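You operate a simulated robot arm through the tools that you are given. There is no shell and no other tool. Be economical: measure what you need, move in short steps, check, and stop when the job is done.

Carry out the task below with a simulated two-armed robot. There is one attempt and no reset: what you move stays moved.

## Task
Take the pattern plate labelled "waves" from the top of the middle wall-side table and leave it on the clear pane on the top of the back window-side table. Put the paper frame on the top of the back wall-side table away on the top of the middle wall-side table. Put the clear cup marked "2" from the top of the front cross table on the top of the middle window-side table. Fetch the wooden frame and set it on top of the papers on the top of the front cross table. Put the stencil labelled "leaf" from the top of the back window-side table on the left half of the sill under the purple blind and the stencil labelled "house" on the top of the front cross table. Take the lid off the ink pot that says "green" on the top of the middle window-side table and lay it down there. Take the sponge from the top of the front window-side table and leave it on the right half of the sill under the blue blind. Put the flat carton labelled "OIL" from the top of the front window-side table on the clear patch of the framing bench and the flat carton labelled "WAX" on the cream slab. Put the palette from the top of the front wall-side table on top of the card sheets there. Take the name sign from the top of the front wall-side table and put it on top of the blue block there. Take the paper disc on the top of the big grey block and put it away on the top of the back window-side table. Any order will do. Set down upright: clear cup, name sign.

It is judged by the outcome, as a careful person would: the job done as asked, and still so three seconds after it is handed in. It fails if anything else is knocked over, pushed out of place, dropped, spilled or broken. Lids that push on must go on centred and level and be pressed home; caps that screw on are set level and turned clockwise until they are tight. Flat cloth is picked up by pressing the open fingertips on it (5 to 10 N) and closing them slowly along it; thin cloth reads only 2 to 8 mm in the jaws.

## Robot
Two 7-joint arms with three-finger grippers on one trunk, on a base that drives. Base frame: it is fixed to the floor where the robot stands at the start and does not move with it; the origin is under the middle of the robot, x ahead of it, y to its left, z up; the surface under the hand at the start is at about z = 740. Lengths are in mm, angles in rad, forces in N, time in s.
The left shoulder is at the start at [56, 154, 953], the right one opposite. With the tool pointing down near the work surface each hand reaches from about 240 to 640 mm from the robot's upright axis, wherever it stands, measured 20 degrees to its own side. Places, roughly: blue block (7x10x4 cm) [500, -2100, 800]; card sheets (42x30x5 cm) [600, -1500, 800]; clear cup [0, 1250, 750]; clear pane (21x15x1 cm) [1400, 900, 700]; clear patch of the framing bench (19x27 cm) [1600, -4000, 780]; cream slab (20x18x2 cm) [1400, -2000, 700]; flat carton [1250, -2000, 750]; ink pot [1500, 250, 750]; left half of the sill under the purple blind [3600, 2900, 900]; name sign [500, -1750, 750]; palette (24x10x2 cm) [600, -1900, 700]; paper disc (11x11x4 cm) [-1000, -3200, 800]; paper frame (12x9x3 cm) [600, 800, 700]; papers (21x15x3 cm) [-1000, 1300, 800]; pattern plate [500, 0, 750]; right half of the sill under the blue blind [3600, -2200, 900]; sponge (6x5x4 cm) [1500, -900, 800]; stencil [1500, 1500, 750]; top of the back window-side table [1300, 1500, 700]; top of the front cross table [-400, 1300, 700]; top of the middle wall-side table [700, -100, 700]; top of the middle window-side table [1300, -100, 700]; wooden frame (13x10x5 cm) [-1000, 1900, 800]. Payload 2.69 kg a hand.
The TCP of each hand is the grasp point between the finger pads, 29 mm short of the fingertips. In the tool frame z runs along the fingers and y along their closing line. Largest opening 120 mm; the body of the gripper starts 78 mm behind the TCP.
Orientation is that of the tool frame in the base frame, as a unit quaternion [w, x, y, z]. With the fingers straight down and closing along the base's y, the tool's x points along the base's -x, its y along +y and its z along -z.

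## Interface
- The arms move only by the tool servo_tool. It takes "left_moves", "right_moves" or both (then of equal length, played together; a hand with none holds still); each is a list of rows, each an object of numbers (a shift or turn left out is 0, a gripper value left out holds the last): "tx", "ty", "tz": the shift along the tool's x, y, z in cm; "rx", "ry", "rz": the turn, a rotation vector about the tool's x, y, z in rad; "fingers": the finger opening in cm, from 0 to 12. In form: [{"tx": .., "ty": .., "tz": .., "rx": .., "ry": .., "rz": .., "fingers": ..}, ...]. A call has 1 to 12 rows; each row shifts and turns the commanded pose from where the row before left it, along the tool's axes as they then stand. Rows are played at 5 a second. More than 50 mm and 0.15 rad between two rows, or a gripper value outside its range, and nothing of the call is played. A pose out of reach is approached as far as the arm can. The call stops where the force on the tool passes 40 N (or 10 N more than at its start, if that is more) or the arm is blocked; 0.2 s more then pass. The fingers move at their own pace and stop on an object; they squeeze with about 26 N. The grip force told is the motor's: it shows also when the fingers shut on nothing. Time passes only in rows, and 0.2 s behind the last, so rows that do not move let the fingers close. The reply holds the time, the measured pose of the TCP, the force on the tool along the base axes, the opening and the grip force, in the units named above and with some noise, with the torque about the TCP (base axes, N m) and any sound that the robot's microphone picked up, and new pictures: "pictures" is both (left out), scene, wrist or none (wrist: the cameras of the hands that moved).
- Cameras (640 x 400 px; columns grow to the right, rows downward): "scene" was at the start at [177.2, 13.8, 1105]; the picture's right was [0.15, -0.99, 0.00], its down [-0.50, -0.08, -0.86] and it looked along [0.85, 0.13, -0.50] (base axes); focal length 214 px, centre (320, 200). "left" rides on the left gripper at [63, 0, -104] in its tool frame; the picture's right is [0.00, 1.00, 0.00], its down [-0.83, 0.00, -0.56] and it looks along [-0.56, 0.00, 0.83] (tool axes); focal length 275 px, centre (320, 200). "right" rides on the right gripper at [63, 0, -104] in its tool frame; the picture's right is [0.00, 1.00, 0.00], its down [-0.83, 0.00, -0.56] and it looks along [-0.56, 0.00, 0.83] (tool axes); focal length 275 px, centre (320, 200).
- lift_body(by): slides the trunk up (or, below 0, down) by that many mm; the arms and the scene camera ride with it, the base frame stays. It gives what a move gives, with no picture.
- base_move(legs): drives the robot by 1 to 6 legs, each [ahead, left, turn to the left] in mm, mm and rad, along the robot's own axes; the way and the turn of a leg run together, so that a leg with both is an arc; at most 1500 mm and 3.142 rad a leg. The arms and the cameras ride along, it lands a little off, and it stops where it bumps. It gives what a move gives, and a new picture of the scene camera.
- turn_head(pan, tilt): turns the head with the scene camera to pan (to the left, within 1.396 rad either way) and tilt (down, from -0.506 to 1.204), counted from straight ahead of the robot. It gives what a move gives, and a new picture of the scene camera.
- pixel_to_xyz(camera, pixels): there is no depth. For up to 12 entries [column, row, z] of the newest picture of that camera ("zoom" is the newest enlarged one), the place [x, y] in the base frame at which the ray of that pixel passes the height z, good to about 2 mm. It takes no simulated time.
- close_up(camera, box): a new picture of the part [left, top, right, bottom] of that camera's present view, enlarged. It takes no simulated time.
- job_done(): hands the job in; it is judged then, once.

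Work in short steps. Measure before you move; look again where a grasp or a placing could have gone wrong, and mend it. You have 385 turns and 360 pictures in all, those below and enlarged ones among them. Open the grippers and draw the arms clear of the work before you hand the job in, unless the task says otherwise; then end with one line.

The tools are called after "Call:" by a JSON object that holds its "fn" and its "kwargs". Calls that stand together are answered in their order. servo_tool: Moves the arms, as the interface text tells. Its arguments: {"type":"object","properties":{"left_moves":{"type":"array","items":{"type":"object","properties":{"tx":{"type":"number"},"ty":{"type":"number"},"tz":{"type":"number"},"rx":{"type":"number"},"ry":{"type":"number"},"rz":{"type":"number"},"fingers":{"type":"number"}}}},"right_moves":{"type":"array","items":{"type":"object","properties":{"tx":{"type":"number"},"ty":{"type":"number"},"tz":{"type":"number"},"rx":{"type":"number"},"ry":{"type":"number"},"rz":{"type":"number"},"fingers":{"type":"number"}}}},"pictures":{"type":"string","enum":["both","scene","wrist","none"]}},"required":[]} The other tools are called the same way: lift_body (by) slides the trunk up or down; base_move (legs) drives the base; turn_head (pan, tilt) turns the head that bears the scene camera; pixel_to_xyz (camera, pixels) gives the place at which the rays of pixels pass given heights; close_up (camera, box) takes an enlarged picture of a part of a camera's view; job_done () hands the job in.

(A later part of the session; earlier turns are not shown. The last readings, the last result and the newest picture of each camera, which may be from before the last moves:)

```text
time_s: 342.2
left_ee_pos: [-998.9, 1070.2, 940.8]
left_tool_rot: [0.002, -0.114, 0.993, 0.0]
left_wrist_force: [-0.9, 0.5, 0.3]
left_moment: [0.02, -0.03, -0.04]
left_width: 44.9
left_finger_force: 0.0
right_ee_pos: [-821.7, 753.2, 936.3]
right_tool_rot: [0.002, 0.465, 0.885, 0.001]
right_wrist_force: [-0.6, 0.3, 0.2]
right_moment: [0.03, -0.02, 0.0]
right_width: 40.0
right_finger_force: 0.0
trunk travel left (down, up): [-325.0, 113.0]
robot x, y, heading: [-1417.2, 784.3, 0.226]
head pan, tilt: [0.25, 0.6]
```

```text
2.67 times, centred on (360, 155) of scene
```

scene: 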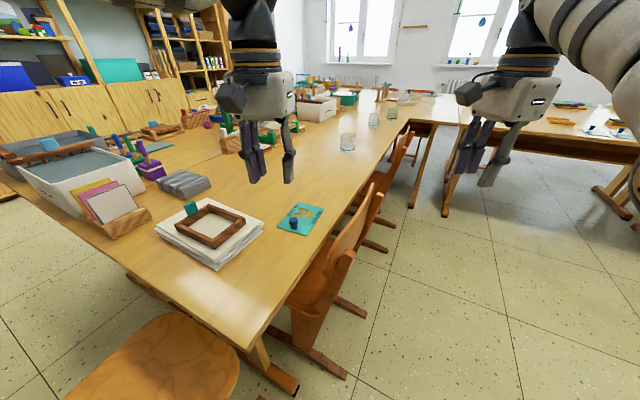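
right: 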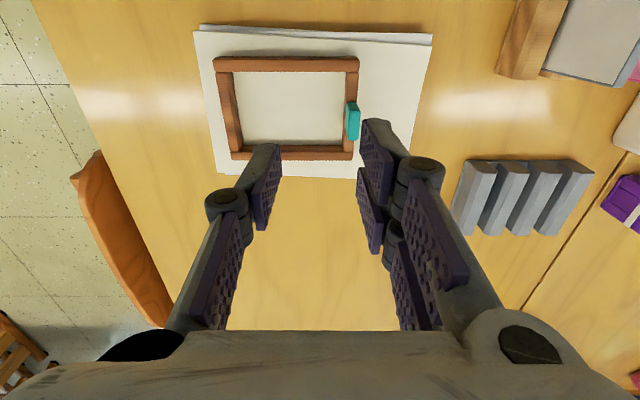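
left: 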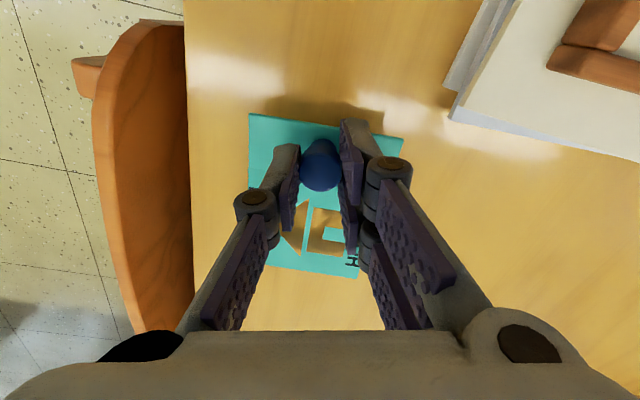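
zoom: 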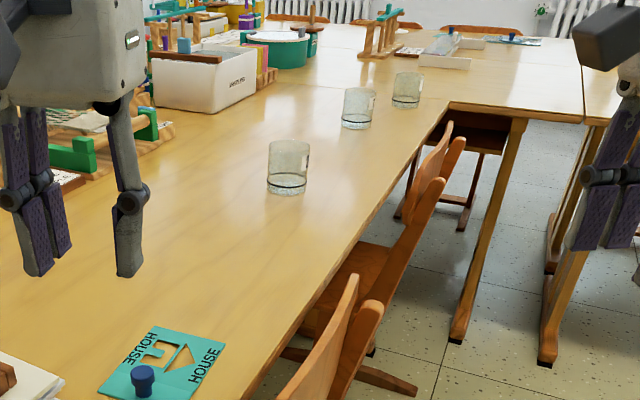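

House placed. Three cups stand in a row; I measure them.

Call:
{"fn": "pixel_to_xyz", "kwargs": {"camera": "scene", "pixels": [[348, 151, 740], [374, 127, 740], [392, 119, 740], [408, 122, 740], [380, 200, 740]]}}

Call:
{"fn": "base_move", "kwargs": {"legs": [[-100, -250, -0.226]]}}

```text
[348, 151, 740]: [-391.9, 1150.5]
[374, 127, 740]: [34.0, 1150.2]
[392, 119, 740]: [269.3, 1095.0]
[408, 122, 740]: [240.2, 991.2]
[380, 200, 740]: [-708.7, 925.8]
```

```text
time_s: 344.7
left_ee_pos: [-1015.6, 708.1, 941.8]
left_tool_rot: [0.0, -0.001, 1.0, 0.0]
left_wrist_force: [0.0, 0.6, -0.4]
left_moment: [-0.04, 0.03, -0.01]
left_width: 45.2
left_finger_force: 0.0
right_ee_pos: [-914.2, 358.9, 936.7]
right_tool_rot: [0.002, 0.563, 0.826, 0.001]
right_wrist_force: [-0.2, 0.0, 0.1]
right_moment: [0.02, 0.01, 0.02]
right_width: 39.8
right_finger_force: 0.0
trunk travel left (down, up): [-325.0, 113.0]
robot x, y, heading: [-1490.1, 524.6, 0.002]
head pan, tilt: [0.25, 0.6]
```

scene: 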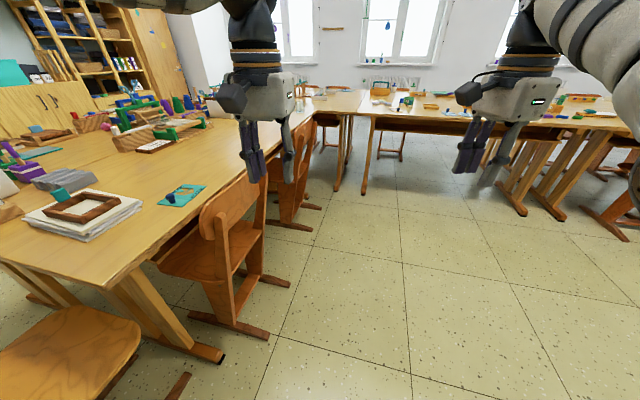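

Cup candidates: (-392,1150), (34,1150), (269,1095). I drive along the south side and turn to face them to read the labels.

Call:
{"fn": "base_move", "kwargs": {"legs": [[0, -70, 0], [1300, 0, 0], [0, 0, 1.57]]}}

Call:
{"fn": "turn_head", "kwargs": {"pan": 0, "tilt": 0.45}}

Call:
{"fn": "close_up", "kwargs": {"camera": "scene", "box": [160, 120, 480, 260]}}

```text
time_s: 355.9
left_ee_pos: [-373.2, 929.8, 941.0]
left_tool_rot: [0.001, -0.706, 0.708, -0.001]
left_wrist_force: [0.2, 0.4, -0.3]
left_moment: [-0.02, -0.01, -0.01]
left_width: 44.9
left_finger_force: 0.1
right_ee_pos: [-22.4, 1030.7, 937.9]
right_tool_rot: [0.001, -0.187, 0.982, 0.003]
right_wrist_force: [0.1, 0.0, 0.3]
right_moment: [0.01, -0.01, -0.01]
right_width: 40.2
right_finger_force: 0.0
trunk travel left (down, up): [-325.0, 113.0]
robot x, y, heading: [-190.3, 450.6, 1.57]
head pan, tilt: [0.25, 0.6]
```

scene: 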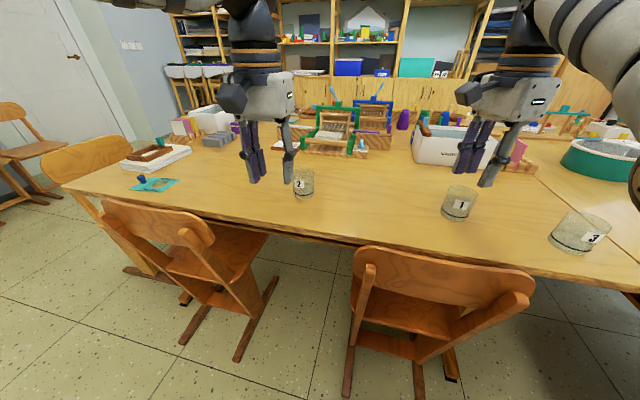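

```text
time_s: 356.6
left_ee_pos: [-371.8, 929.9, 941.1]
left_tool_rot: [0.001, -0.706, 0.709, -0.001]
left_wrist_force: [0.1, 0.7, -0.2]
left_moment: [-0.01, -0.04, -0.01]
left_width: 45.2
left_finger_force: 0.1
right_ee_pos: [-24.0, 1030.3, 936.9]
right_tool_rot: [0.001, -0.186, 0.983, 0.002]
right_wrist_force: [0.8, 0.0, -0.2]
right_moment: [0.04, 0.0, 0.0]
right_width: 40.2
right_finger_force: 0.0
trunk travel left (down, up): [-325.0, 113.0]
robot x, y, heading: [-187.2, 456.5, 1.567]
head pan, tilt: [0.0, 0.45]
```

scene: 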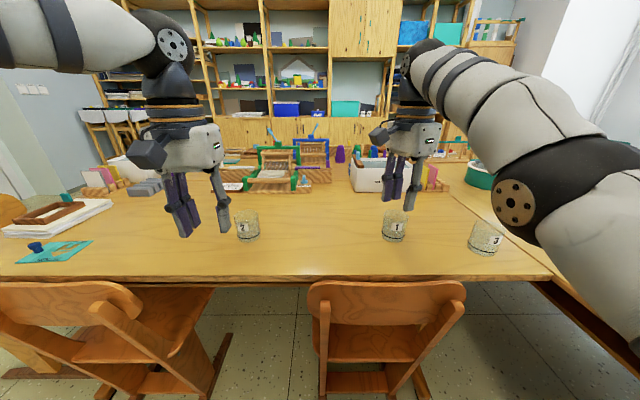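

```text
2.00 times, centred on (320, 190) of scene
```

zoom: 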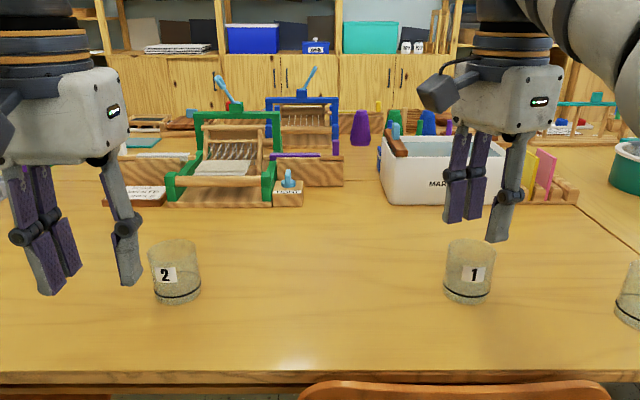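

Cup "2" is the one at about (-391,1150). I drive forward 145 mm and bring the left hand above it.

Call:
{"fn": "base_move", "kwargs": {"legs": [[145, 0, 0]]}}

Call:
{"fn": "servo_tool", "kwargs": {"left_moves": [{"tx": -3, "ty": 1, "fingers": 11}, {"tx": -2, "tz": 0}, {}], "pictures": "both"}}

```text
time_s: 358.0
left_ee_pos: [-372.3, 1074.1, 942.2]
left_tool_rot: [0.001, -0.707, 0.708, -0.001]
left_wrist_force: [-0.1, -0.3, -0.6]
left_moment: [0.02, 0.0, 0.04]
left_width: 45.1
left_finger_force: 0.0
right_ee_pos: [-24.1, 1175.5, 936.1]
right_tool_rot: [0.001, -0.185, 0.983, 0.002]
right_wrist_force: [-0.4, 0.1, -0.1]
right_moment: [-0.05, 0.0, 0.0]
right_width: 39.9
right_finger_force: 0.0
trunk travel left (down, up): [-325.0, 113.0]
robot x, y, heading: [-188.8, 598.1, 1.567]
head pan, tilt: [0.0, 0.45]
```

scene: 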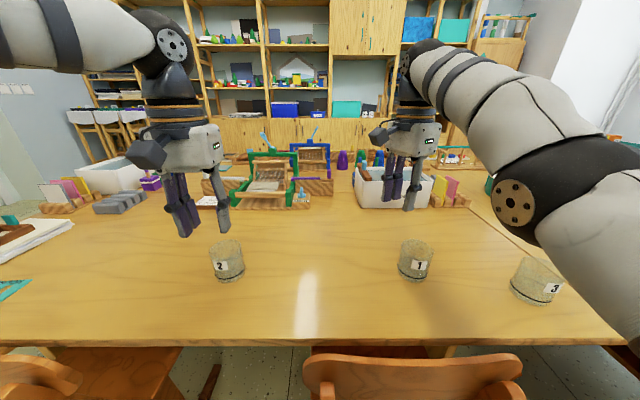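

```text
time_s: 358.8
left_ee_pos: [-382.2, 1124.3, 941.7]
left_tool_rot: [0.001, -0.707, 0.708, -0.001]
left_wrist_force: [0.2, -0.3, -0.5]
left_moment: [0.01, 0.01, 0.01]
left_width: 110.2
left_finger_force: 0.0
right_ee_pos: [-23.8, 1175.8, 936.3]
right_tool_rot: [0.002, -0.186, 0.983, 0.002]
right_wrist_force: [-0.1, -0.1, 0.2]
right_moment: [0.01, -0.01, 0.03]
right_width: 39.6
right_finger_force: 0.0
trunk travel left (down, up): [-325.0, 113.0]
robot x, y, heading: [-193.6, 597.2, 1.565]
head pan, tilt: [0.0, 0.45]
```

scene: 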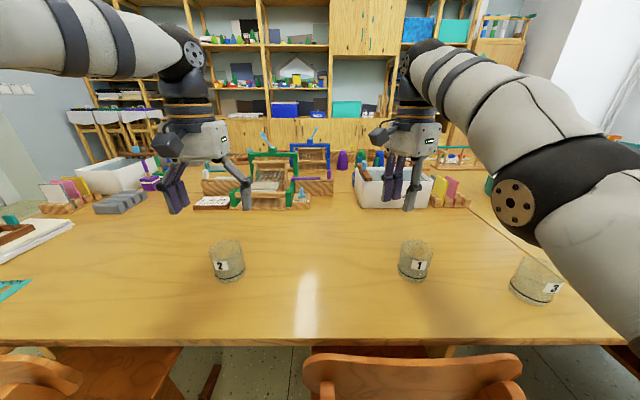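
left: 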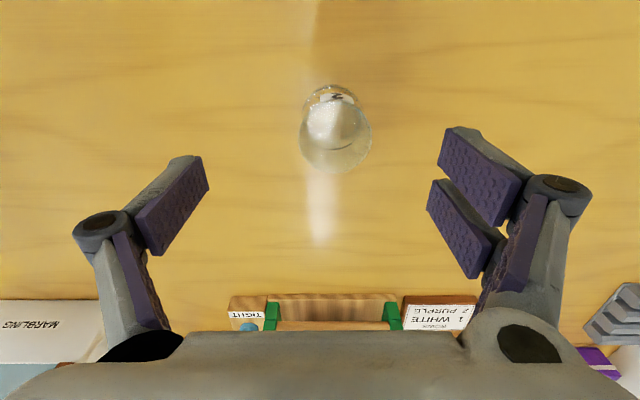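

I measure the cup's rim (centre (336,137)) and base (331,107).

Call:
{"fn": "pixel_to_xyz", "kwargs": {"camera": "left", "pixels": [[336, 137, 820], [336, 137, 810], [331, 105, 742], [300, 137, 820], [372, 137, 820], [304, 102, 742], [359, 102, 742]]}}

Call:
{"fn": "pixel_to_xyz", "kwargs": {"camera": "scene", "pixels": [[231, 274, 740], [212, 272, 740], [246, 272, 740], [226, 247, 820], [226, 247, 800], [210, 247, 820], [243, 247, 820]]}}

Call:
{"fn": "close_up", "kwargs": {"camera": "left", "box": [270, 60, 410, 200]}}

```text
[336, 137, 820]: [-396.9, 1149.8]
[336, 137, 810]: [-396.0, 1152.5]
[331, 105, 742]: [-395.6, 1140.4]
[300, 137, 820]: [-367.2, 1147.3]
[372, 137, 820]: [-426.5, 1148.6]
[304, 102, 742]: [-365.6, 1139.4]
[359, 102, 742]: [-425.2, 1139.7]
```

```text
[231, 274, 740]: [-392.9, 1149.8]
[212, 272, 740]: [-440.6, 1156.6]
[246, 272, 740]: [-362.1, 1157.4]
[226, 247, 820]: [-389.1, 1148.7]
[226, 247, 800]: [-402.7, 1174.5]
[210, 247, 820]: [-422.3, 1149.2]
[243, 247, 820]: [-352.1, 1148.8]
```

```text
2.86 times, centred on (340, 130) of left
```

zoom: 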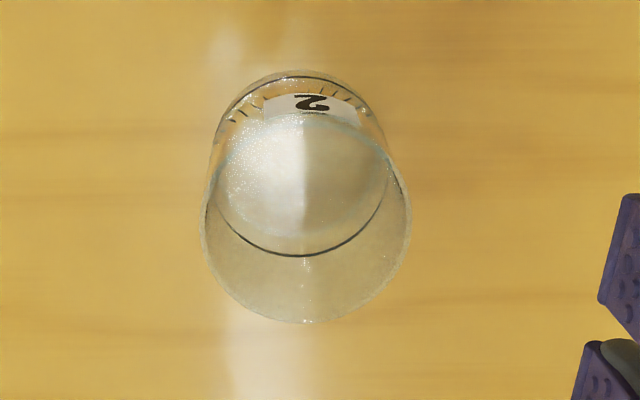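

Cup centre (-396,1149), ø≈60, ~80 high. I centre, descend around it and check before closing.

Call:
{"fn": "servo_tool", "kwargs": {"left_moves": [{"tx": -2.5, "ty": 1.4}, {"tz": 4}, {"tz": 4}, {"tz": 4}, {"tz": 3.5}], "pictures": "wrist"}}

```text
time_s: 360.0
left_ee_pos: [-397.0, 1148.9, 786.3]
left_tool_rot: [0.001, -0.707, 0.708, 0.0]
left_wrist_force: [0.6, 0.3, 0.2]
left_moment: [-0.01, 0.01, -0.02]
left_width: 110.1
left_finger_force: 0.0
right_ee_pos: [-21.9, 1175.7, 936.7]
right_tool_rot: [0.0, -0.185, 0.983, 0.002]
right_wrist_force: [1.0, 0.6, 0.6]
right_moment: [0.02, 0.0, 0.0]
right_width: 40.3
right_finger_force: 0.1
trunk travel left (down, up): [-325.0, 113.0]
robot x, y, heading: [-189.0, 597.3, 1.57]
head pan, tilt: [0.0, 0.45]
```

left: 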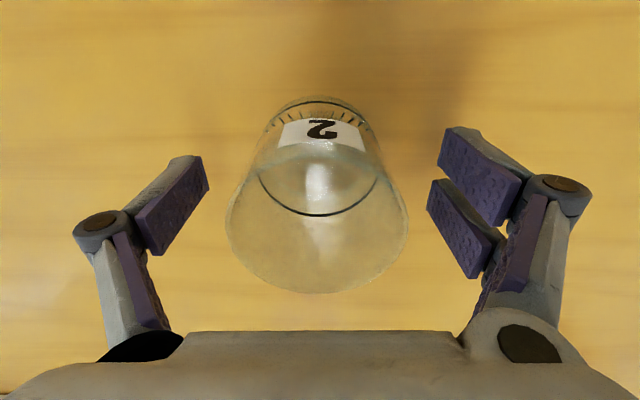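

Centred between the pads. I close, then lift.

Call:
{"fn": "servo_tool", "kwargs": {"left_moves": [{"fingers": 7}, {"fingers": 5.5}, {"fingers": 0}, {}, {"tz": -3}, {"tz": -4}, {"tz": -4}, {"tz": -4}], "pictures": "both"}}

```text
time_s: 361.8
left_ee_pos: [-395.2, 1151.3, 936.6]
left_tool_rot: [0.001, -0.707, 0.707, -0.001]
left_wrist_force: [0.0, 0.5, 0.3]
left_moment: [0.03, 0.01, 0.02]
left_width: 65.0
left_finger_force: 26.0
right_ee_pos: [-22.8, 1174.6, 936.6]
right_tool_rot: [0.001, -0.186, 0.983, 0.001]
right_wrist_force: [-0.3, 0.4, 0.9]
right_moment: [0.04, 0.0, 0.01]
right_width: 39.9
right_finger_force: 0.0
trunk travel left (down, up): [-325.0, 113.0]
robot x, y, heading: [-191.2, 604.2, 1.569]
head pan, tilt: [0.0, 0.45]
```

scene: 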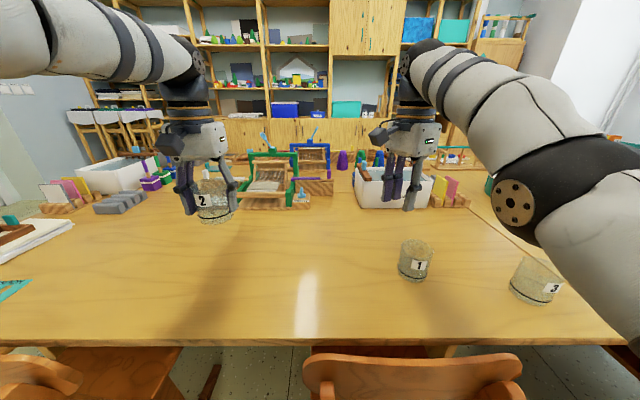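
left: 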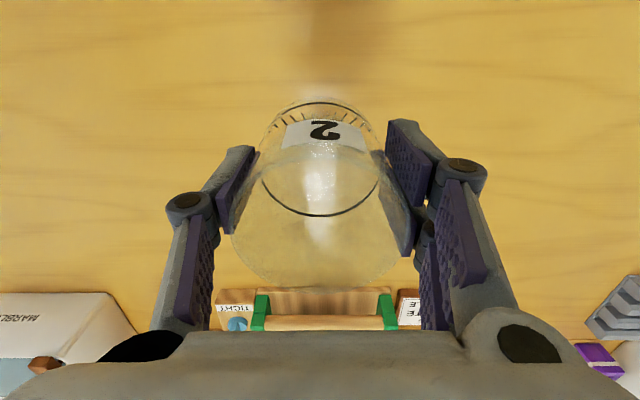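

Cup held. I unwind the right wrist, then drive backward along the aisle and around the front end to the window side, keeping the cup upright.

Call:
{"fn": "servo_tool", "kwargs": {"right_moves": [{"rz": -0.149, "tx": 2}, {"rz": -0.149, "tx": 2}, {"rz": -0.149}, {"rz": -0.149}, {"rz": -0.149}, {"rz": -0.149}, {"rz": -0.149}, {"rz": -0.152}], "pictures": "none"}}

Call:
{"fn": "base_move", "kwargs": {"legs": [[-1500, 0, 0], [-1500, 0, 0], [-250, 0, 0], [0, -1225, 0], [0, -1225, 0]]}}

```text
refused: row 8 steps farther than a row can; nothing moved
```

```text
time_s: 396.3
left_ee_pos: [2066.7, -2104.5, 936.4]
left_tool_rot: [0.0, -0.707, 0.708, -0.001]
left_wrist_force: [-0.2, -0.5, -0.2]
left_moment: [0.0, 0.01, 0.0]
left_width: 64.9
left_finger_force: 26.1
right_ee_pos: [2440.9, -2079.0, 935.5]
right_tool_rot: [0.001, -0.187, 0.982, 0.002]
right_wrist_force: [0.5, -0.3, -0.2]
right_moment: [0.01, -0.02, -0.03]
right_width: 40.0
right_finger_force: 0.0
trunk travel left (down, up): [-325.0, 113.0]
robot x, y, heading: [2274.4, -2655.8, 1.568]
head pan, tilt: [0.0, 0.45]
```

scene: 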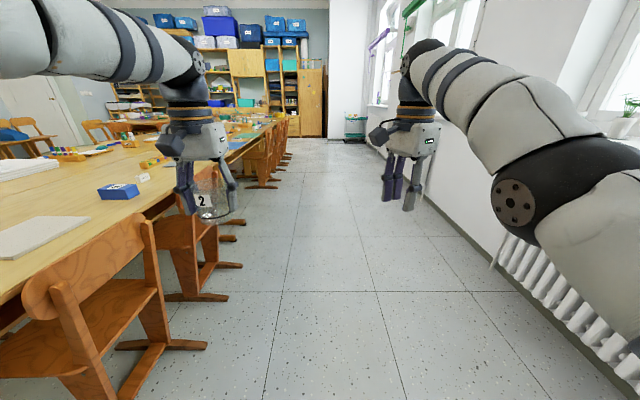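

Clear run. I unwind the right wrist properly and drive to y≈-150, then face the table.

Call:
{"fn": "servo_tool", "kwargs": {"right_moves": [{"rz": -0.149, "tx": 2}, {"rz": -0.149, "tx": 2}, {"rz": -0.149}, {"rz": -0.149}, {"rz": -0.149}, {"rz": -0.149}, {"rz": -0.149}, {"rz": -0.149}], "pictures": "none"}}

Call:
{"fn": "base_move", "kwargs": {"legs": [[1300, 0, 0], [1200, 0, 0], [0, 0, 1.57]]}}

Call:
{"fn": "turn_head", "kwargs": {"pan": 0, "tilt": 0.55}}

```text
time_s: 398.1
left_ee_pos: [2068.6, -2104.1, 936.9]
left_tool_rot: [-0.001, 0.708, -0.707, 0.0]
left_wrist_force: [0.1, 0.0, -1.3]
left_moment: [-0.01, -0.01, 0.03]
left_width: 64.5
left_finger_force: 25.8
right_ee_pos: [2403.8, -2086.7, 940.5]
right_tool_rot: [0.002, -0.707, 0.707, 0.001]
right_wrist_force: [-0.2, -1.2, -1.1]
right_moment: [0.01, -0.03, 0.01]
right_width: 40.1
right_finger_force: 0.0
right hand out of reach, approached as far as the arm can: row 1, 2
trunk travel left (down, up): [-325.0, 113.0]
robot x, y, heading: [2277.1, -2658.7, 1.569]
head pan, tilt: [0.0, 0.45]
```

```text
time_s: 414.1
left_ee_pos: [1723.1, -382.6, 936.5]
left_tool_rot: [-0.001, 1.0, -0.001, 0.0]
left_wrist_force: [0.1, 1.1, 0.3]
left_moment: [0.02, -0.01, 0.0]
left_width: 64.5
left_finger_force: 26.6
right_ee_pos: [1706.5, -47.7, 940.9]
right_tool_rot: [0.0, 1.0, -0.002, -0.002]
right_wrist_force: [0.1, 1.6, -0.2]
right_moment: [0.01, 0.02, 0.01]
right_width: 40.1
right_finger_force: 0.0
trunk travel left (down, up): [-325.0, 113.0]
robot x, y, heading: [2275.7, -173.6, 3.141]
head pan, tilt: [0.0, 0.45]
```

scene: 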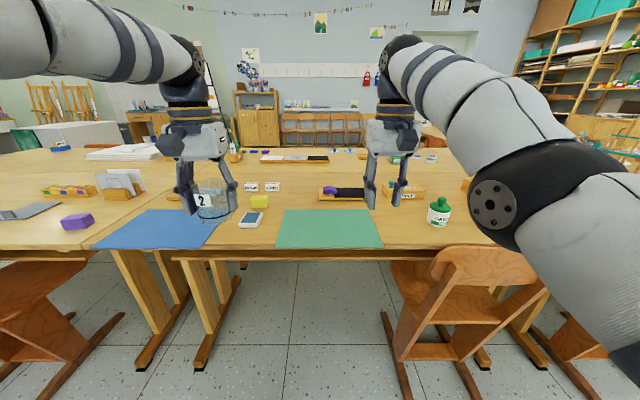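

```text
time_s: 414.7
left_ee_pos: [1723.0, -383.2, 936.1]
left_tool_rot: [-0.001, 1.0, -0.001, 0.0]
left_wrist_force: [0.4, -0.1, -0.9]
left_moment: [-0.03, -0.01, -0.04]
left_width: 64.7
left_finger_force: 25.4
right_ee_pos: [1707.8, -46.8, 940.4]
right_tool_rot: [-0.001, 1.0, -0.003, -0.002]
right_wrist_force: [0.2, 0.0, 0.7]
right_moment: [-0.01, 0.01, 0.0]
right_width: 40.0
right_finger_force: 0.0
trunk travel left (down, up): [-325.0, 113.0]
robot x, y, heading: [2275.1, -175.1, 3.138]
head pan, tilt: [0.0, 0.55]
```

scene: 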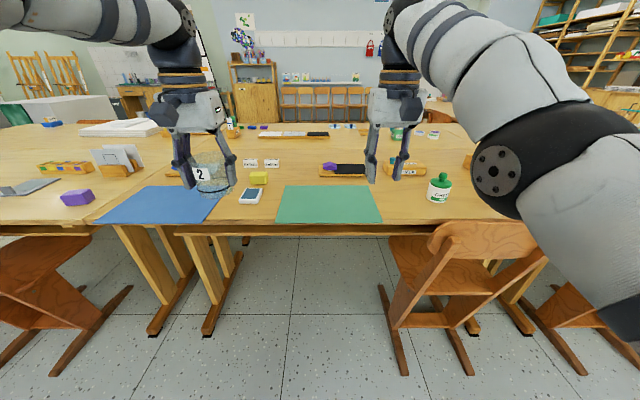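

Green pot at (440,188), green mat, blue mat, sponge-like purple block at (77,197). I measure candidate free places for the cup and the pot.

Call:
{"fn": "pixel_to_xyz", "kwargs": {"camera": "scene", "pixels": [[383, 220, 742], [378, 187, 742], [285, 187, 742], [275, 222, 742], [439, 200, 740], [440, 178, 800], [250, 200, 745], [258, 183, 745], [300, 172, 740], [345, 175, 745], [405, 205, 740], [172, 228, 740]]}}

Call:
{"fn": "close_up", "kwargs": {"camera": "scene", "box": [220, 130, 480, 240]}}

```text
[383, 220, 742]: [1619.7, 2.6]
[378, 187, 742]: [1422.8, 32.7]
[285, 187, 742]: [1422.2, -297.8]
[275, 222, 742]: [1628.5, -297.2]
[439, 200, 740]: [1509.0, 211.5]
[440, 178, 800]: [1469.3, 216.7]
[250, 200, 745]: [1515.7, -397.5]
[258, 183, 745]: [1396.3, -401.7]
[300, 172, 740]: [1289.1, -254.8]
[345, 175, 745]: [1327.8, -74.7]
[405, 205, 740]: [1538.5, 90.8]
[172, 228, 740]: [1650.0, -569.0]
```

```text
2.46 times, centred on (350, 185) of scene
```

zoom: 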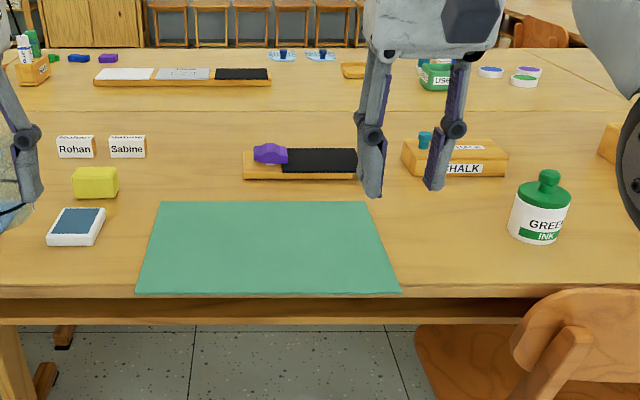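

I'll stand the cup at about (1520,92), between the green mat and the green pot. I move to y≈290, x≈2020.

Call:
{"fn": "base_move", "kwargs": {"legs": [[0, -465, 0], [255, 0, 0]]}}

Call:
{"fn": "turn_head", "kwargs": {"pan": 0.1, "tilt": 0.7}}

Call:
{"fn": "servo_tool", "kwargs": {"left_moves": [{}], "pictures": "wrist"}}

```text
time_s: 420.3
left_ee_pos: [1470.9, 82.3, 936.0]
left_tool_rot: [-0.001, 1.0, -0.002, 0.001]
left_wrist_force: [0.3, -0.8, -0.6]
left_moment: [-0.04, -0.04, 0.02]
left_width: 64.6
left_finger_force: 26.2
right_ee_pos: [1455.0, 418.9, 940.8]
right_tool_rot: [-0.001, 1.0, -0.003, -0.001]
right_wrist_force: [-0.4, -0.4, -0.6]
right_moment: [0.02, -0.02, -0.02]
right_width: 40.0
right_finger_force: 0.1
trunk travel left (down, up): [-325.0, 113.0]
robot x, y, heading: [2025.2, 286.6, 3.136]
head pan, tilt: [0.0, 0.55]
```

scene: 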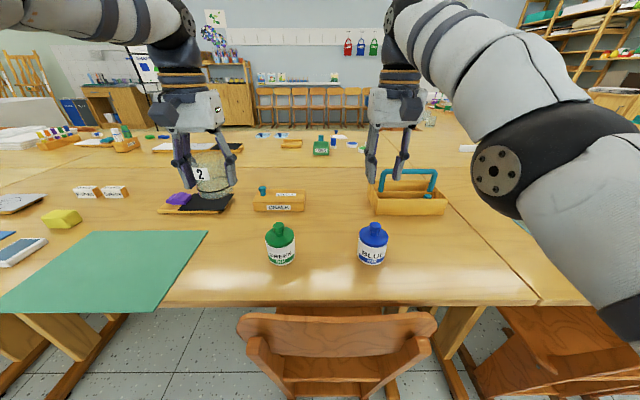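

```text
time_s: 421.0
left_ee_pos: [1471.8, 81.4, 936.8]
left_tool_rot: [0.0, 1.0, -0.001, 0.0]
left_wrist_force: [0.2, 0.0, -0.1]
left_moment: [-0.04, 0.01, 0.03]
left_width: 64.6
left_finger_force: 26.4
right_ee_pos: [1456.3, 418.4, 940.8]
right_tool_rot: [-0.001, 1.0, -0.004, -0.002]
right_wrist_force: [-0.4, -0.3, 0.2]
right_moment: [0.0, -0.03, 0.04]
right_width: 40.0
right_finger_force: 0.1
trunk travel left (down, up): [-325.0, 113.0]
robot x, y, heading: [2022.7, 286.7, 3.139]
head pan, tilt: [0.099, 0.7]
```

scene: 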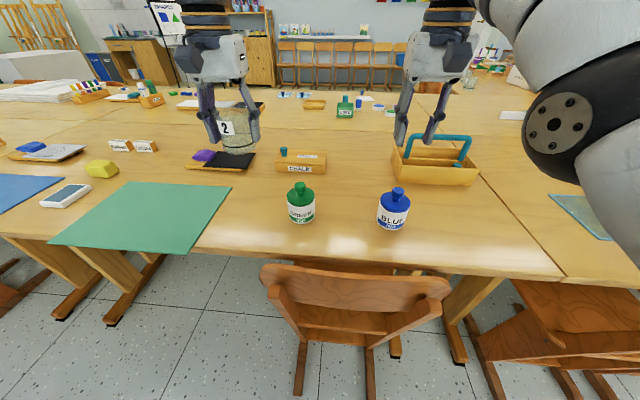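

```text
time_s: 421.4
left_ee_pos: [1472.4, 81.7, 937.0]
left_tool_rot: [-0.001, 1.0, -0.001, 0.0]
left_wrist_force: [-0.3, -0.3, -0.3]
left_moment: [0.02, -0.05, 0.02]
left_width: 64.7
left_finger_force: 26.2
right_ee_pos: [1456.4, 418.6, 940.2]
right_tool_rot: [-0.001, 1.0, -0.003, -0.002]
right_wrist_force: [0.2, -0.1, 1.1]
right_moment: [-0.05, 0.0, -0.04]
right_width: 40.1
right_finger_force: 0.1
trunk travel left (down, up): [-325.0, 113.0]
robot x, y, heading: [2024.6, 289.2, 3.137]
head pan, tilt: [0.099, 0.7]
```

left: 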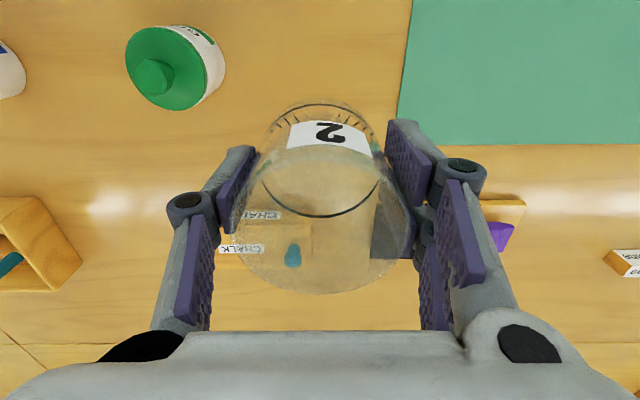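

I measure gap limits: mat's right edge, pot, chalk box.

Call:
{"fn": "pixel_to_xyz", "kwargs": {"camera": "scene", "pixels": [[232, 183, 742], [187, 253, 742], [302, 221, 740], [289, 215, 745], [315, 213, 745], [300, 185, 815], [300, 196, 790], [275, 174, 740], [327, 175, 740], [394, 228, 740], [397, 190, 815]]}}

Call:
{"fn": "pixel_to_xyz", "kwargs": {"camera": "left", "pixels": [[152, 77, 815], [175, 75, 790], [128, 65, 790], [205, 80, 790], [398, 118, 742]]}}

Call:
{"fn": "close_up", "kwargs": {"camera": "scene", "box": [260, 170, 340, 230]}}

```text
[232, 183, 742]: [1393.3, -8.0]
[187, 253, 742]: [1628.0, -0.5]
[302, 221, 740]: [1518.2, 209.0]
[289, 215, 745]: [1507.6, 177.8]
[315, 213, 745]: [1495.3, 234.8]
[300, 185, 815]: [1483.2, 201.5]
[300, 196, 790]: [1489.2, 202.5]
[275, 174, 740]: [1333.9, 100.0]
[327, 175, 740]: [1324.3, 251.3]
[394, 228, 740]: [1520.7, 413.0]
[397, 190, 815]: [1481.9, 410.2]
```

```text
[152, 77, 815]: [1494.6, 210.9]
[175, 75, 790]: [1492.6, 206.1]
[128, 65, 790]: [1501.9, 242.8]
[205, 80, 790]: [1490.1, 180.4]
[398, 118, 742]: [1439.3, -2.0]
```

```text
6.67 times, centred on (300, 200) of scene
```

zoom: 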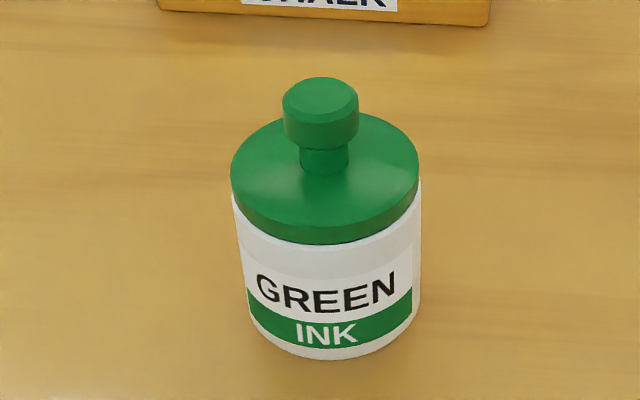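

The hand is already over a good spot (1472,82). I lower the cup, watching for contact near z≈786.

Call:
{"fn": "servo_tool", "kwargs": {"left_moves": [{"tz": 4.5}, {"tz": 4.5}, {"tz": 3}, {"tz": 1.8}, {}], "pictures": "both"}}

```text
time_s: 422.6
left_ee_pos: [1471.5, 83.7, 797.1]
left_tool_rot: [-0.002, 1.0, -0.001, 0.001]
left_wrist_force: [1.0, -0.8, -0.8]
left_moment: [0.01, 0.01, 0.01]
left_width: 64.3
left_finger_force: 25.8
right_ee_pos: [1455.2, 418.8, 940.6]
right_tool_rot: [-0.001, 1.0, -0.003, -0.001]
right_wrist_force: [-0.4, -0.7, -1.0]
right_moment: [0.0, -0.01, 0.0]
right_width: 40.0
right_finger_force: 0.1
trunk travel left (down, up): [-325.0, 113.0]
robot x, y, heading: [2025.2, 289.4, 3.142]
head pan, tilt: [0.099, 0.7]
```

scene: 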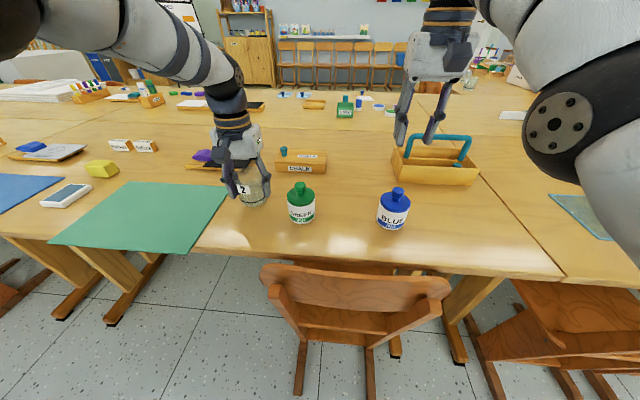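
left: 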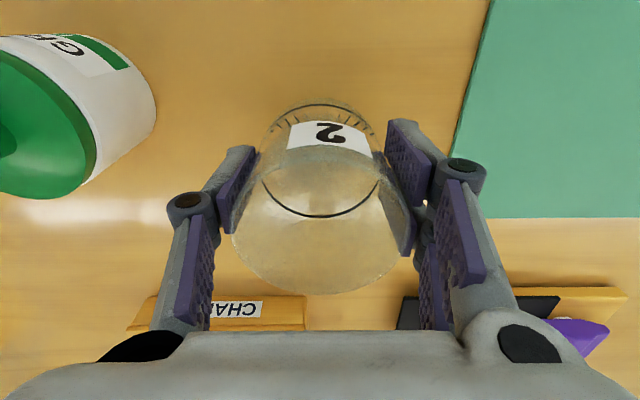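

Call:
{"fn": "servo_tool", "kwargs": {"left_moves": [{"tz": 0.5}, {"tz": 0.3}, {}], "pictures": "none"}}

Call:
{"fn": "servo_tool", "kwargs": {"left_moves": [{"tz": 0.2}, {"tz": 0.1}, {}], "pictures": "none"}}

```text
time_s: 423.4
left_ee_pos: [1472.1, 83.2, 790.6]
left_tool_rot: [0.0, 1.0, -0.001, 0.001]
left_wrist_force: [-0.4, 0.3, 0.4]
left_moment: [0.03, 0.02, 0.01]
left_width: 64.5
left_finger_force: 26.5
right_ee_pos: [1456.2, 418.6, 939.9]
right_tool_rot: [-0.001, 1.0, -0.003, -0.001]
right_wrist_force: [0.1, 0.0, 0.1]
right_moment: [0.0, -0.01, 0.0]
right_width: 40.2
right_finger_force: 0.3
trunk travel left (down, up): [-325.0, 113.0]
robot x, y, heading: [2023.6, 287.9, 3.137]
head pan, tilt: [0.099, 0.7]
```

```text
time_s: 424.2
left_ee_pos: [1471.9, 82.3, 786.8]
left_tool_rot: [-0.002, 1.0, -0.002, 0.001]
left_wrist_force: [0.4, -0.7, -0.4]
left_moment: [0.01, -0.02, -0.02]
left_width: 64.4
left_finger_force: 26.2
right_ee_pos: [1455.7, 418.4, 940.9]
right_tool_rot: [-0.001, 1.0, -0.004, -0.002]
right_wrist_force: [-0.1, 0.5, -0.3]
right_moment: [0.02, 0.04, -0.03]
right_width: 40.2
right_finger_force: 0.1
trunk travel left (down, up): [-325.0, 113.0]
robot x, y, heading: [2024.3, 288.2, 3.141]
head pan, tilt: [0.099, 0.7]
```

One or two millimetres more until force shows.

Call:
{"fn": "servo_tool", "kwargs": {"left_moves": [{"tz": 0.15}, {}], "pictures": "none"}}

Call:
{"fn": "servo_tool", "kwargs": {"left_moves": [{"tz": 0.15}, {}], "pictures": "none"}}

```text
time_s: 424.8
left_ee_pos: [1472.1, 83.1, 785.4]
left_tool_rot: [-0.001, 1.0, -0.001, 0.0]
left_wrist_force: [-0.3, 0.7, 1.9]
left_moment: [0.03, 0.03, 0.03]
left_width: 64.7
left_finger_force: 26.1
right_ee_pos: [1456.3, 419.1, 940.8]
right_tool_rot: [0.0, 1.0, -0.003, -0.001]
right_wrist_force: [0.0, -0.8, 0.1]
right_moment: [0.0, -0.02, -0.03]
right_width: 39.9
right_finger_force: 0.0
trunk travel left (down, up): [-325.0, 113.0]
robot x, y, heading: [2025.4, 290.1, 3.136]
head pan, tilt: [0.099, 0.7]
```

```text
time_s: 425.4
left_ee_pos: [1471.5, 83.6, 786.3]
left_tool_rot: [0.0, 1.0, -0.001, -0.002]
left_wrist_force: [1.1, -3.8, 16.0]
left_moment: [-0.01, -0.17, 0.04]
left_width: 64.6
left_finger_force: 26.2
right_ee_pos: [1457.1, 417.9, 941.6]
right_tool_rot: [0.0, 1.0, -0.004, -0.001]
right_wrist_force: [-0.6, 0.0, -0.8]
right_moment: [0.05, -0.02, 0.03]
right_width: 40.0
right_finger_force: 0.1
trunk travel left (down, up): [-325.0, 113.0]
robot x, y, heading: [2028.9, 288.1, 3.136]
head pan, tilt: [0.099, 0.7]
```

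The cup stands. I ease, release gently and rise, then swing the left hand above the green lid's knob.

Call:
{"fn": "servo_tool", "kwargs": {"left_moves": [{"tz": -0.1}, {"fingers": 7}, {"fingers": 8.2}, {"tz": -4}, {"tz": -4.5}, {"tz": -4.5}, {"ty": -4, "tz": -2}, {"ty": -4, "fingers": 5}, {"ty": -4}, {"tx": 2}], "pictures": "both"}}

```text
time_s: 427.6
left_ee_pos: [1493.1, 202.8, 934.7]
left_tool_rot: [0.0, 1.0, -0.001, 0.0]
left_wrist_force: [0.4, 0.3, 0.3]
left_moment: [0.02, 0.01, 0.02]
left_width: 50.0
left_finger_force: 0.0
right_ee_pos: [1456.0, 419.4, 940.2]
right_tool_rot: [-0.001, 1.0, -0.003, -0.002]
right_wrist_force: [-0.8, -0.1, -0.6]
right_moment: [0.02, 0.02, 0.01]
right_width: 40.1
right_finger_force: 0.1
trunk travel left (down, up): [-325.0, 113.0]
robot x, y, heading: [2022.1, 291.9, 3.134]
head pan, tilt: [0.099, 0.7]
```

scene: 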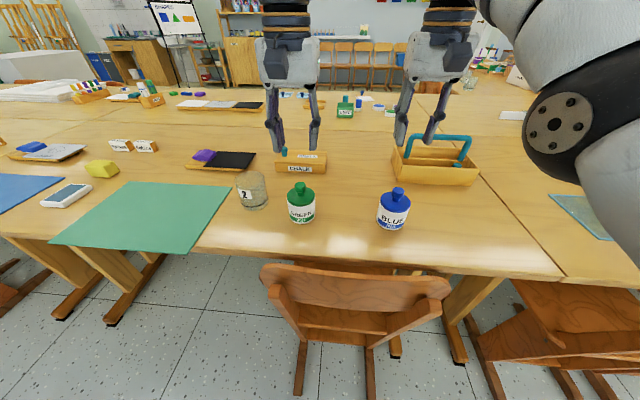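
left: 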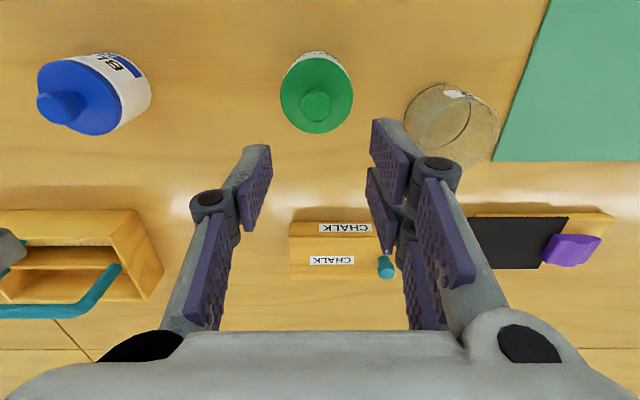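

Cup stands well. I measure the lid's knob (316,104).

Call:
{"fn": "pixel_to_xyz", "kwargs": {"camera": "left", "pixels": [[316, 104, 820], [316, 104, 810], [316, 104, 800], [316, 92, 790], [302, 104, 815], [331, 104, 815]]}}

Call:
{"fn": "pixel_to_xyz", "kwargs": {"camera": "scene", "pixels": [[300, 186, 820], [300, 186, 810], [300, 186, 800]]}}

```text
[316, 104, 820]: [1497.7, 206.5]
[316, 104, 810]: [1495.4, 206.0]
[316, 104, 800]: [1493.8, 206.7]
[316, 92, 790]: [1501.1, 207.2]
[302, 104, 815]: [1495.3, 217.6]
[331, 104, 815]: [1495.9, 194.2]
```

```text
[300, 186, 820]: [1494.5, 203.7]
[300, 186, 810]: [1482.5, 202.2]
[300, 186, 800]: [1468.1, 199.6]
```

Knob top ≈822 at (1497,206). I descend until the tips are just above the lid disc (TCP≈832) and close.

Call:
{"fn": "servo_tool", "kwargs": {"left_moves": [{"tx": 0.4, "ty": -0.3, "tz": 3}, {"tz": 4}, {"tz": 2.5}, {"tz": 0.8}, {}], "pictures": "wrist"}}

```text
time_s: 428.8
left_ee_pos: [1496.3, 206.9, 831.8]
left_tool_rot: [0.0, 1.0, -0.001, 0.0]
left_wrist_force: [0.2, 0.4, -0.5]
left_moment: [-0.01, -0.02, 0.01]
left_width: 50.3
left_finger_force: 0.1
right_ee_pos: [1455.4, 419.9, 941.1]
right_tool_rot: [-0.001, 1.0, -0.003, -0.002]
right_wrist_force: [0.6, -0.4, -0.3]
right_moment: [0.01, 0.0, 0.0]
right_width: 40.1
right_finger_force: 0.1
trunk travel left (down, up): [-325.0, 113.0]
robot x, y, heading: [2025.6, 291.5, 3.136]
head pan, tilt: [0.099, 0.7]
```

left: 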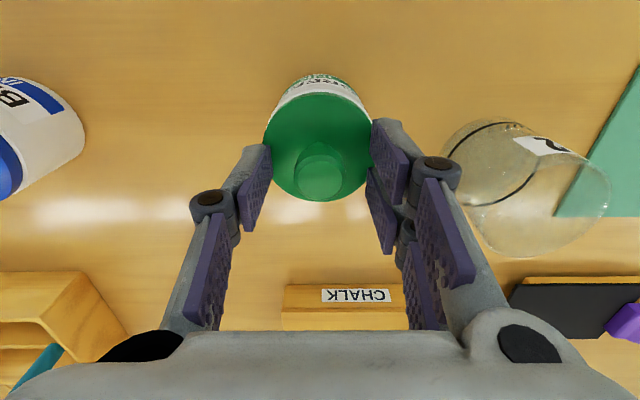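

Centred. I close and pull gently upward, watching the force.

Call:
{"fn": "servo_tool", "kwargs": {"left_moves": [{"fingers": 0}, {}, {}, {"tz": -0.5}, {"tz": -0.5}, {"tz": -1}], "pictures": "both"}}

```text
time_s: 430.2
left_ee_pos: [1495.2, 205.7, 852.9]
left_tool_rot: [-0.001, 1.0, -0.002, -0.001]
left_wrist_force: [-0.6, 0.7, 0.2]
left_moment: [-0.03, -0.02, 0.0]
left_width: 21.0
left_finger_force: 26.1
right_ee_pos: [1456.0, 418.8, 940.3]
right_tool_rot: [-0.001, 1.0, -0.003, -0.002]
right_wrist_force: [-0.5, 0.1, 0.9]
right_moment: [-0.01, 0.0, 0.04]
right_width: 40.2
right_finger_force: 0.0
trunk travel left (down, up): [-325.0, 113.0]
robot x, y, heading: [2024.3, 291.6, 3.136]
head pan, tilt: [0.099, 0.7]
heard: snap
```

scene: 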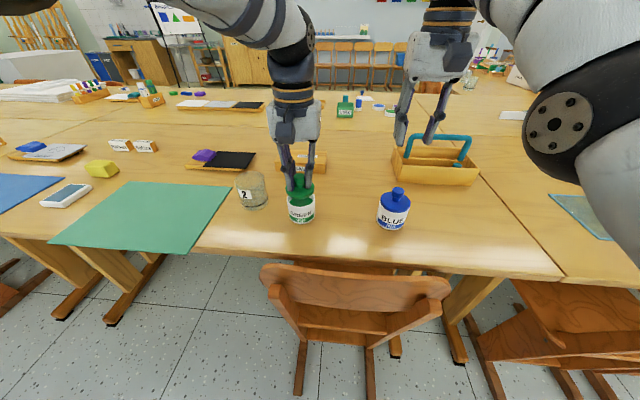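
left: 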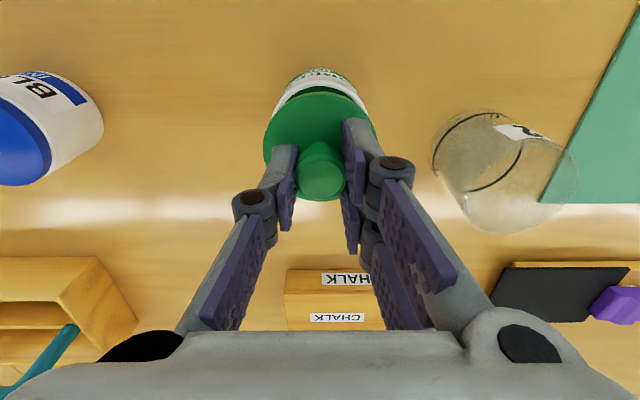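

It snapped off. I lift it clear and carry it to the free spot midway to the blue pot, at about (1500,310).

Call:
{"fn": "servo_tool", "kwargs": {"left_moves": [{"tz": -4}, {"tz": -4}, {"ty": -4}, {"ty": -4}, {"ty": -2.4, "tx": 0.5}, {"tz": 4}, {"tz": 4}, {"tz": 3}], "pictures": "both"}}

```text
time_s: 432.0
left_ee_pos: [1502.3, 311.0, 822.2]
left_tool_rot: [-0.001, 1.0, -0.002, 0.0]
left_wrist_force: [0.6, -0.7, -0.4]
left_moment: [-0.02, 0.02, -0.01]
left_width: 20.9
left_finger_force: 25.9
right_ee_pos: [1455.7, 418.7, 940.5]
right_tool_rot: [0.0, 1.0, -0.003, -0.003]
right_wrist_force: [0.1, 0.7, -0.4]
right_moment: [-0.03, 0.02, -0.04]
right_width: 39.9
right_finger_force: 0.1
trunk travel left (down, up): [-325.0, 113.0]
robot x, y, heading: [2023.4, 287.8, 3.133]
head pan, tilt: [0.099, 0.7]
```

scene: 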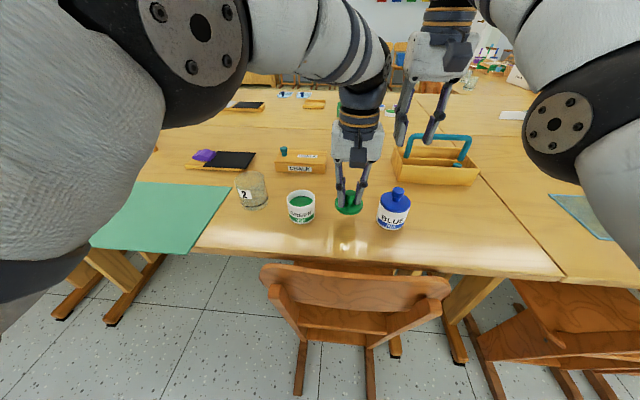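
left: 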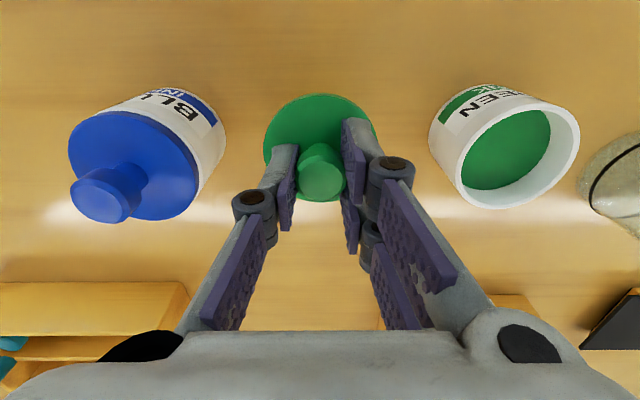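

Open pot, spot free. I lower the lid in steps to contact.

Call:
{"fn": "servo_tool", "kwargs": {"left_moves": [{"tz": 1.5}, {"tz": 1}, {"tz": 0.5}, {}], "pictures": "none"}}

Call:
{"fn": "servo_tool", "kwargs": {"left_moves": [{"tz": 0.4}, {"tz": 0.3}, {}], "pictures": "none"}}

```text
time_s: 433.0
left_ee_pos: [1501.2, 309.1, 791.8]
left_tool_rot: [-0.002, 1.0, -0.001, 0.0]
left_wrist_force: [-0.1, -0.4, 0.8]
left_moment: [0.0, 0.01, 0.02]
left_width: 21.0
left_finger_force: 25.8
right_ee_pos: [1456.5, 418.9, 939.5]
right_tool_rot: [-0.001, 1.0, -0.004, -0.002]
right_wrist_force: [-0.3, -0.3, -0.3]
right_moment: [-0.01, 0.02, -0.02]
right_width: 39.9
right_finger_force: 0.0
trunk travel left (down, up): [-325.0, 113.0]
robot x, y, heading: [2026.2, 286.3, 3.138]
head pan, tilt: [0.099, 0.7]
```

```text
time_s: 433.8
left_ee_pos: [1501.8, 311.5, 785.2]
left_tool_rot: [-0.001, 1.0, -0.002, 0.0]
left_wrist_force: [-0.7, -0.1, 0.3]
left_moment: [-0.02, 0.0, -0.01]
left_width: 21.0
left_finger_force: 25.6
right_ee_pos: [1455.5, 418.7, 939.5]
right_tool_rot: [0.0, 1.0, -0.003, -0.002]
right_wrist_force: [0.5, -0.2, -0.8]
right_moment: [0.0, -0.01, 0.02]
right_width: 40.0
right_finger_force: 0.1
trunk travel left (down, up): [-325.0, 113.0]
robot x, y, heading: [2026.6, 288.5, 3.138]
head pan, tilt: [0.099, 0.7]
```

Call:
{"fn": "servo_tool", "kwargs": {"left_moves": [{"tz": 0.3}, {"tz": 0.2}, {}], "pictures": "none"}}

Call:
{"fn": "servo_tool", "kwargs": {"left_moves": [{"tz": 0.2}, {"tz": 0.2}, {}], "pictures": "wrist"}}

```text
time_s: 434.6
left_ee_pos: [1501.9, 310.1, 781.7]
left_tool_rot: [0.0, 1.0, -0.002, 0.0]
left_wrist_force: [0.2, 0.7, -0.6]
left_moment: [-0.02, 0.01, -0.02]
left_width: 20.8
left_finger_force: 25.8
right_ee_pos: [1455.3, 419.0, 940.6]
right_tool_rot: [-0.001, 1.0, -0.004, -0.002]
right_wrist_force: [-0.2, 0.3, -0.3]
right_moment: [-0.01, 0.02, 0.06]
right_width: 39.8
right_finger_force: 0.0
trunk travel left (down, up): [-325.0, 113.0]
robot x, y, heading: [2026.6, 287.9, 3.134]
head pan, tilt: [0.099, 0.7]
```

```text
time_s: 435.4
left_ee_pos: [1502.0, 309.2, 777.8]
left_tool_rot: [0.0, 1.0, -0.001, -0.002]
left_wrist_force: [-0.3, -0.9, 11.2]
left_moment: [0.08, -0.07, -0.01]
left_width: 20.9
left_finger_force: 26.0
right_ee_pos: [1456.5, 419.0, 940.8]
right_tool_rot: [-0.001, 1.0, -0.003, -0.002]
right_wrist_force: [0.6, -0.4, 0.5]
right_moment: [0.0, 0.04, -0.01]
right_width: 40.2
right_finger_force: 0.0
trunk travel left (down, up): [-325.0, 113.0]
robot x, y, heading: [2026.8, 289.9, 3.137]
head pan, tilt: [0.099, 0.7]
```

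left: 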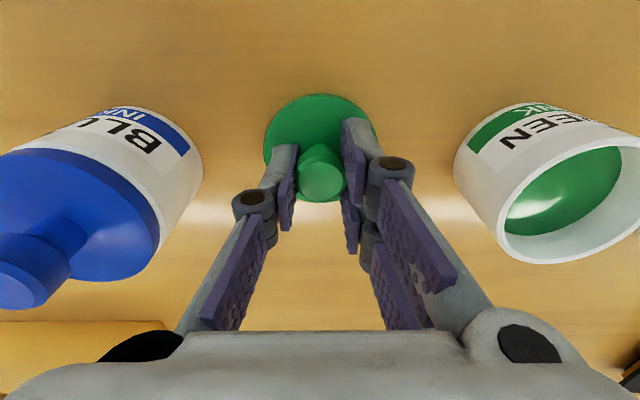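

The lid lies on the table (11 N). I release and rise.

Call:
{"fn": "servo_tool", "kwargs": {"left_moves": [{"fingers": 4}, {}, {"tz": -4}, {"tz": -4.5}, {"tz": -4.5}, {"tz": -3, "tx": 3}, {"tx": 4, "ty": 2}], "pictures": "scene"}}

```text
time_s: 437.0
left_ee_pos: [1572.3, 288.4, 936.9]
left_tool_rot: [-0.001, 1.0, -0.002, 0.0]
left_wrist_force: [0.0, 0.6, -0.4]
left_moment: [-0.02, 0.05, 0.02]
left_width: 40.0
left_finger_force: 0.1
right_ee_pos: [1456.5, 418.7, 939.9]
right_tool_rot: [-0.001, 1.0, -0.004, -0.002]
right_wrist_force: [-0.7, 0.6, -0.4]
right_moment: [0.01, 0.0, 0.02]
right_width: 40.1
right_finger_force: 0.0
trunk travel left (down, up): [-325.0, 113.0]
robot x, y, heading: [2023.9, 289.6, 3.141]
head pan, tilt: [0.099, 0.7]
```

scene: 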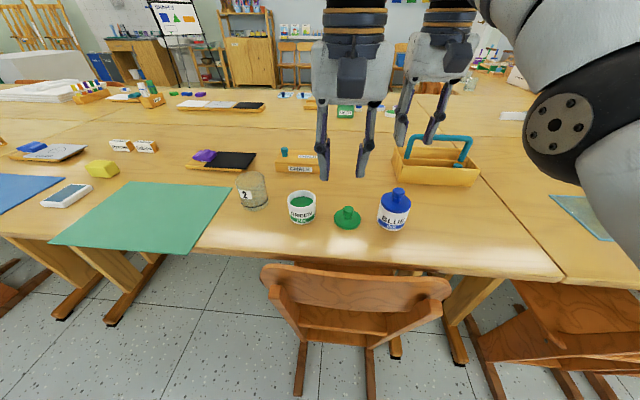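

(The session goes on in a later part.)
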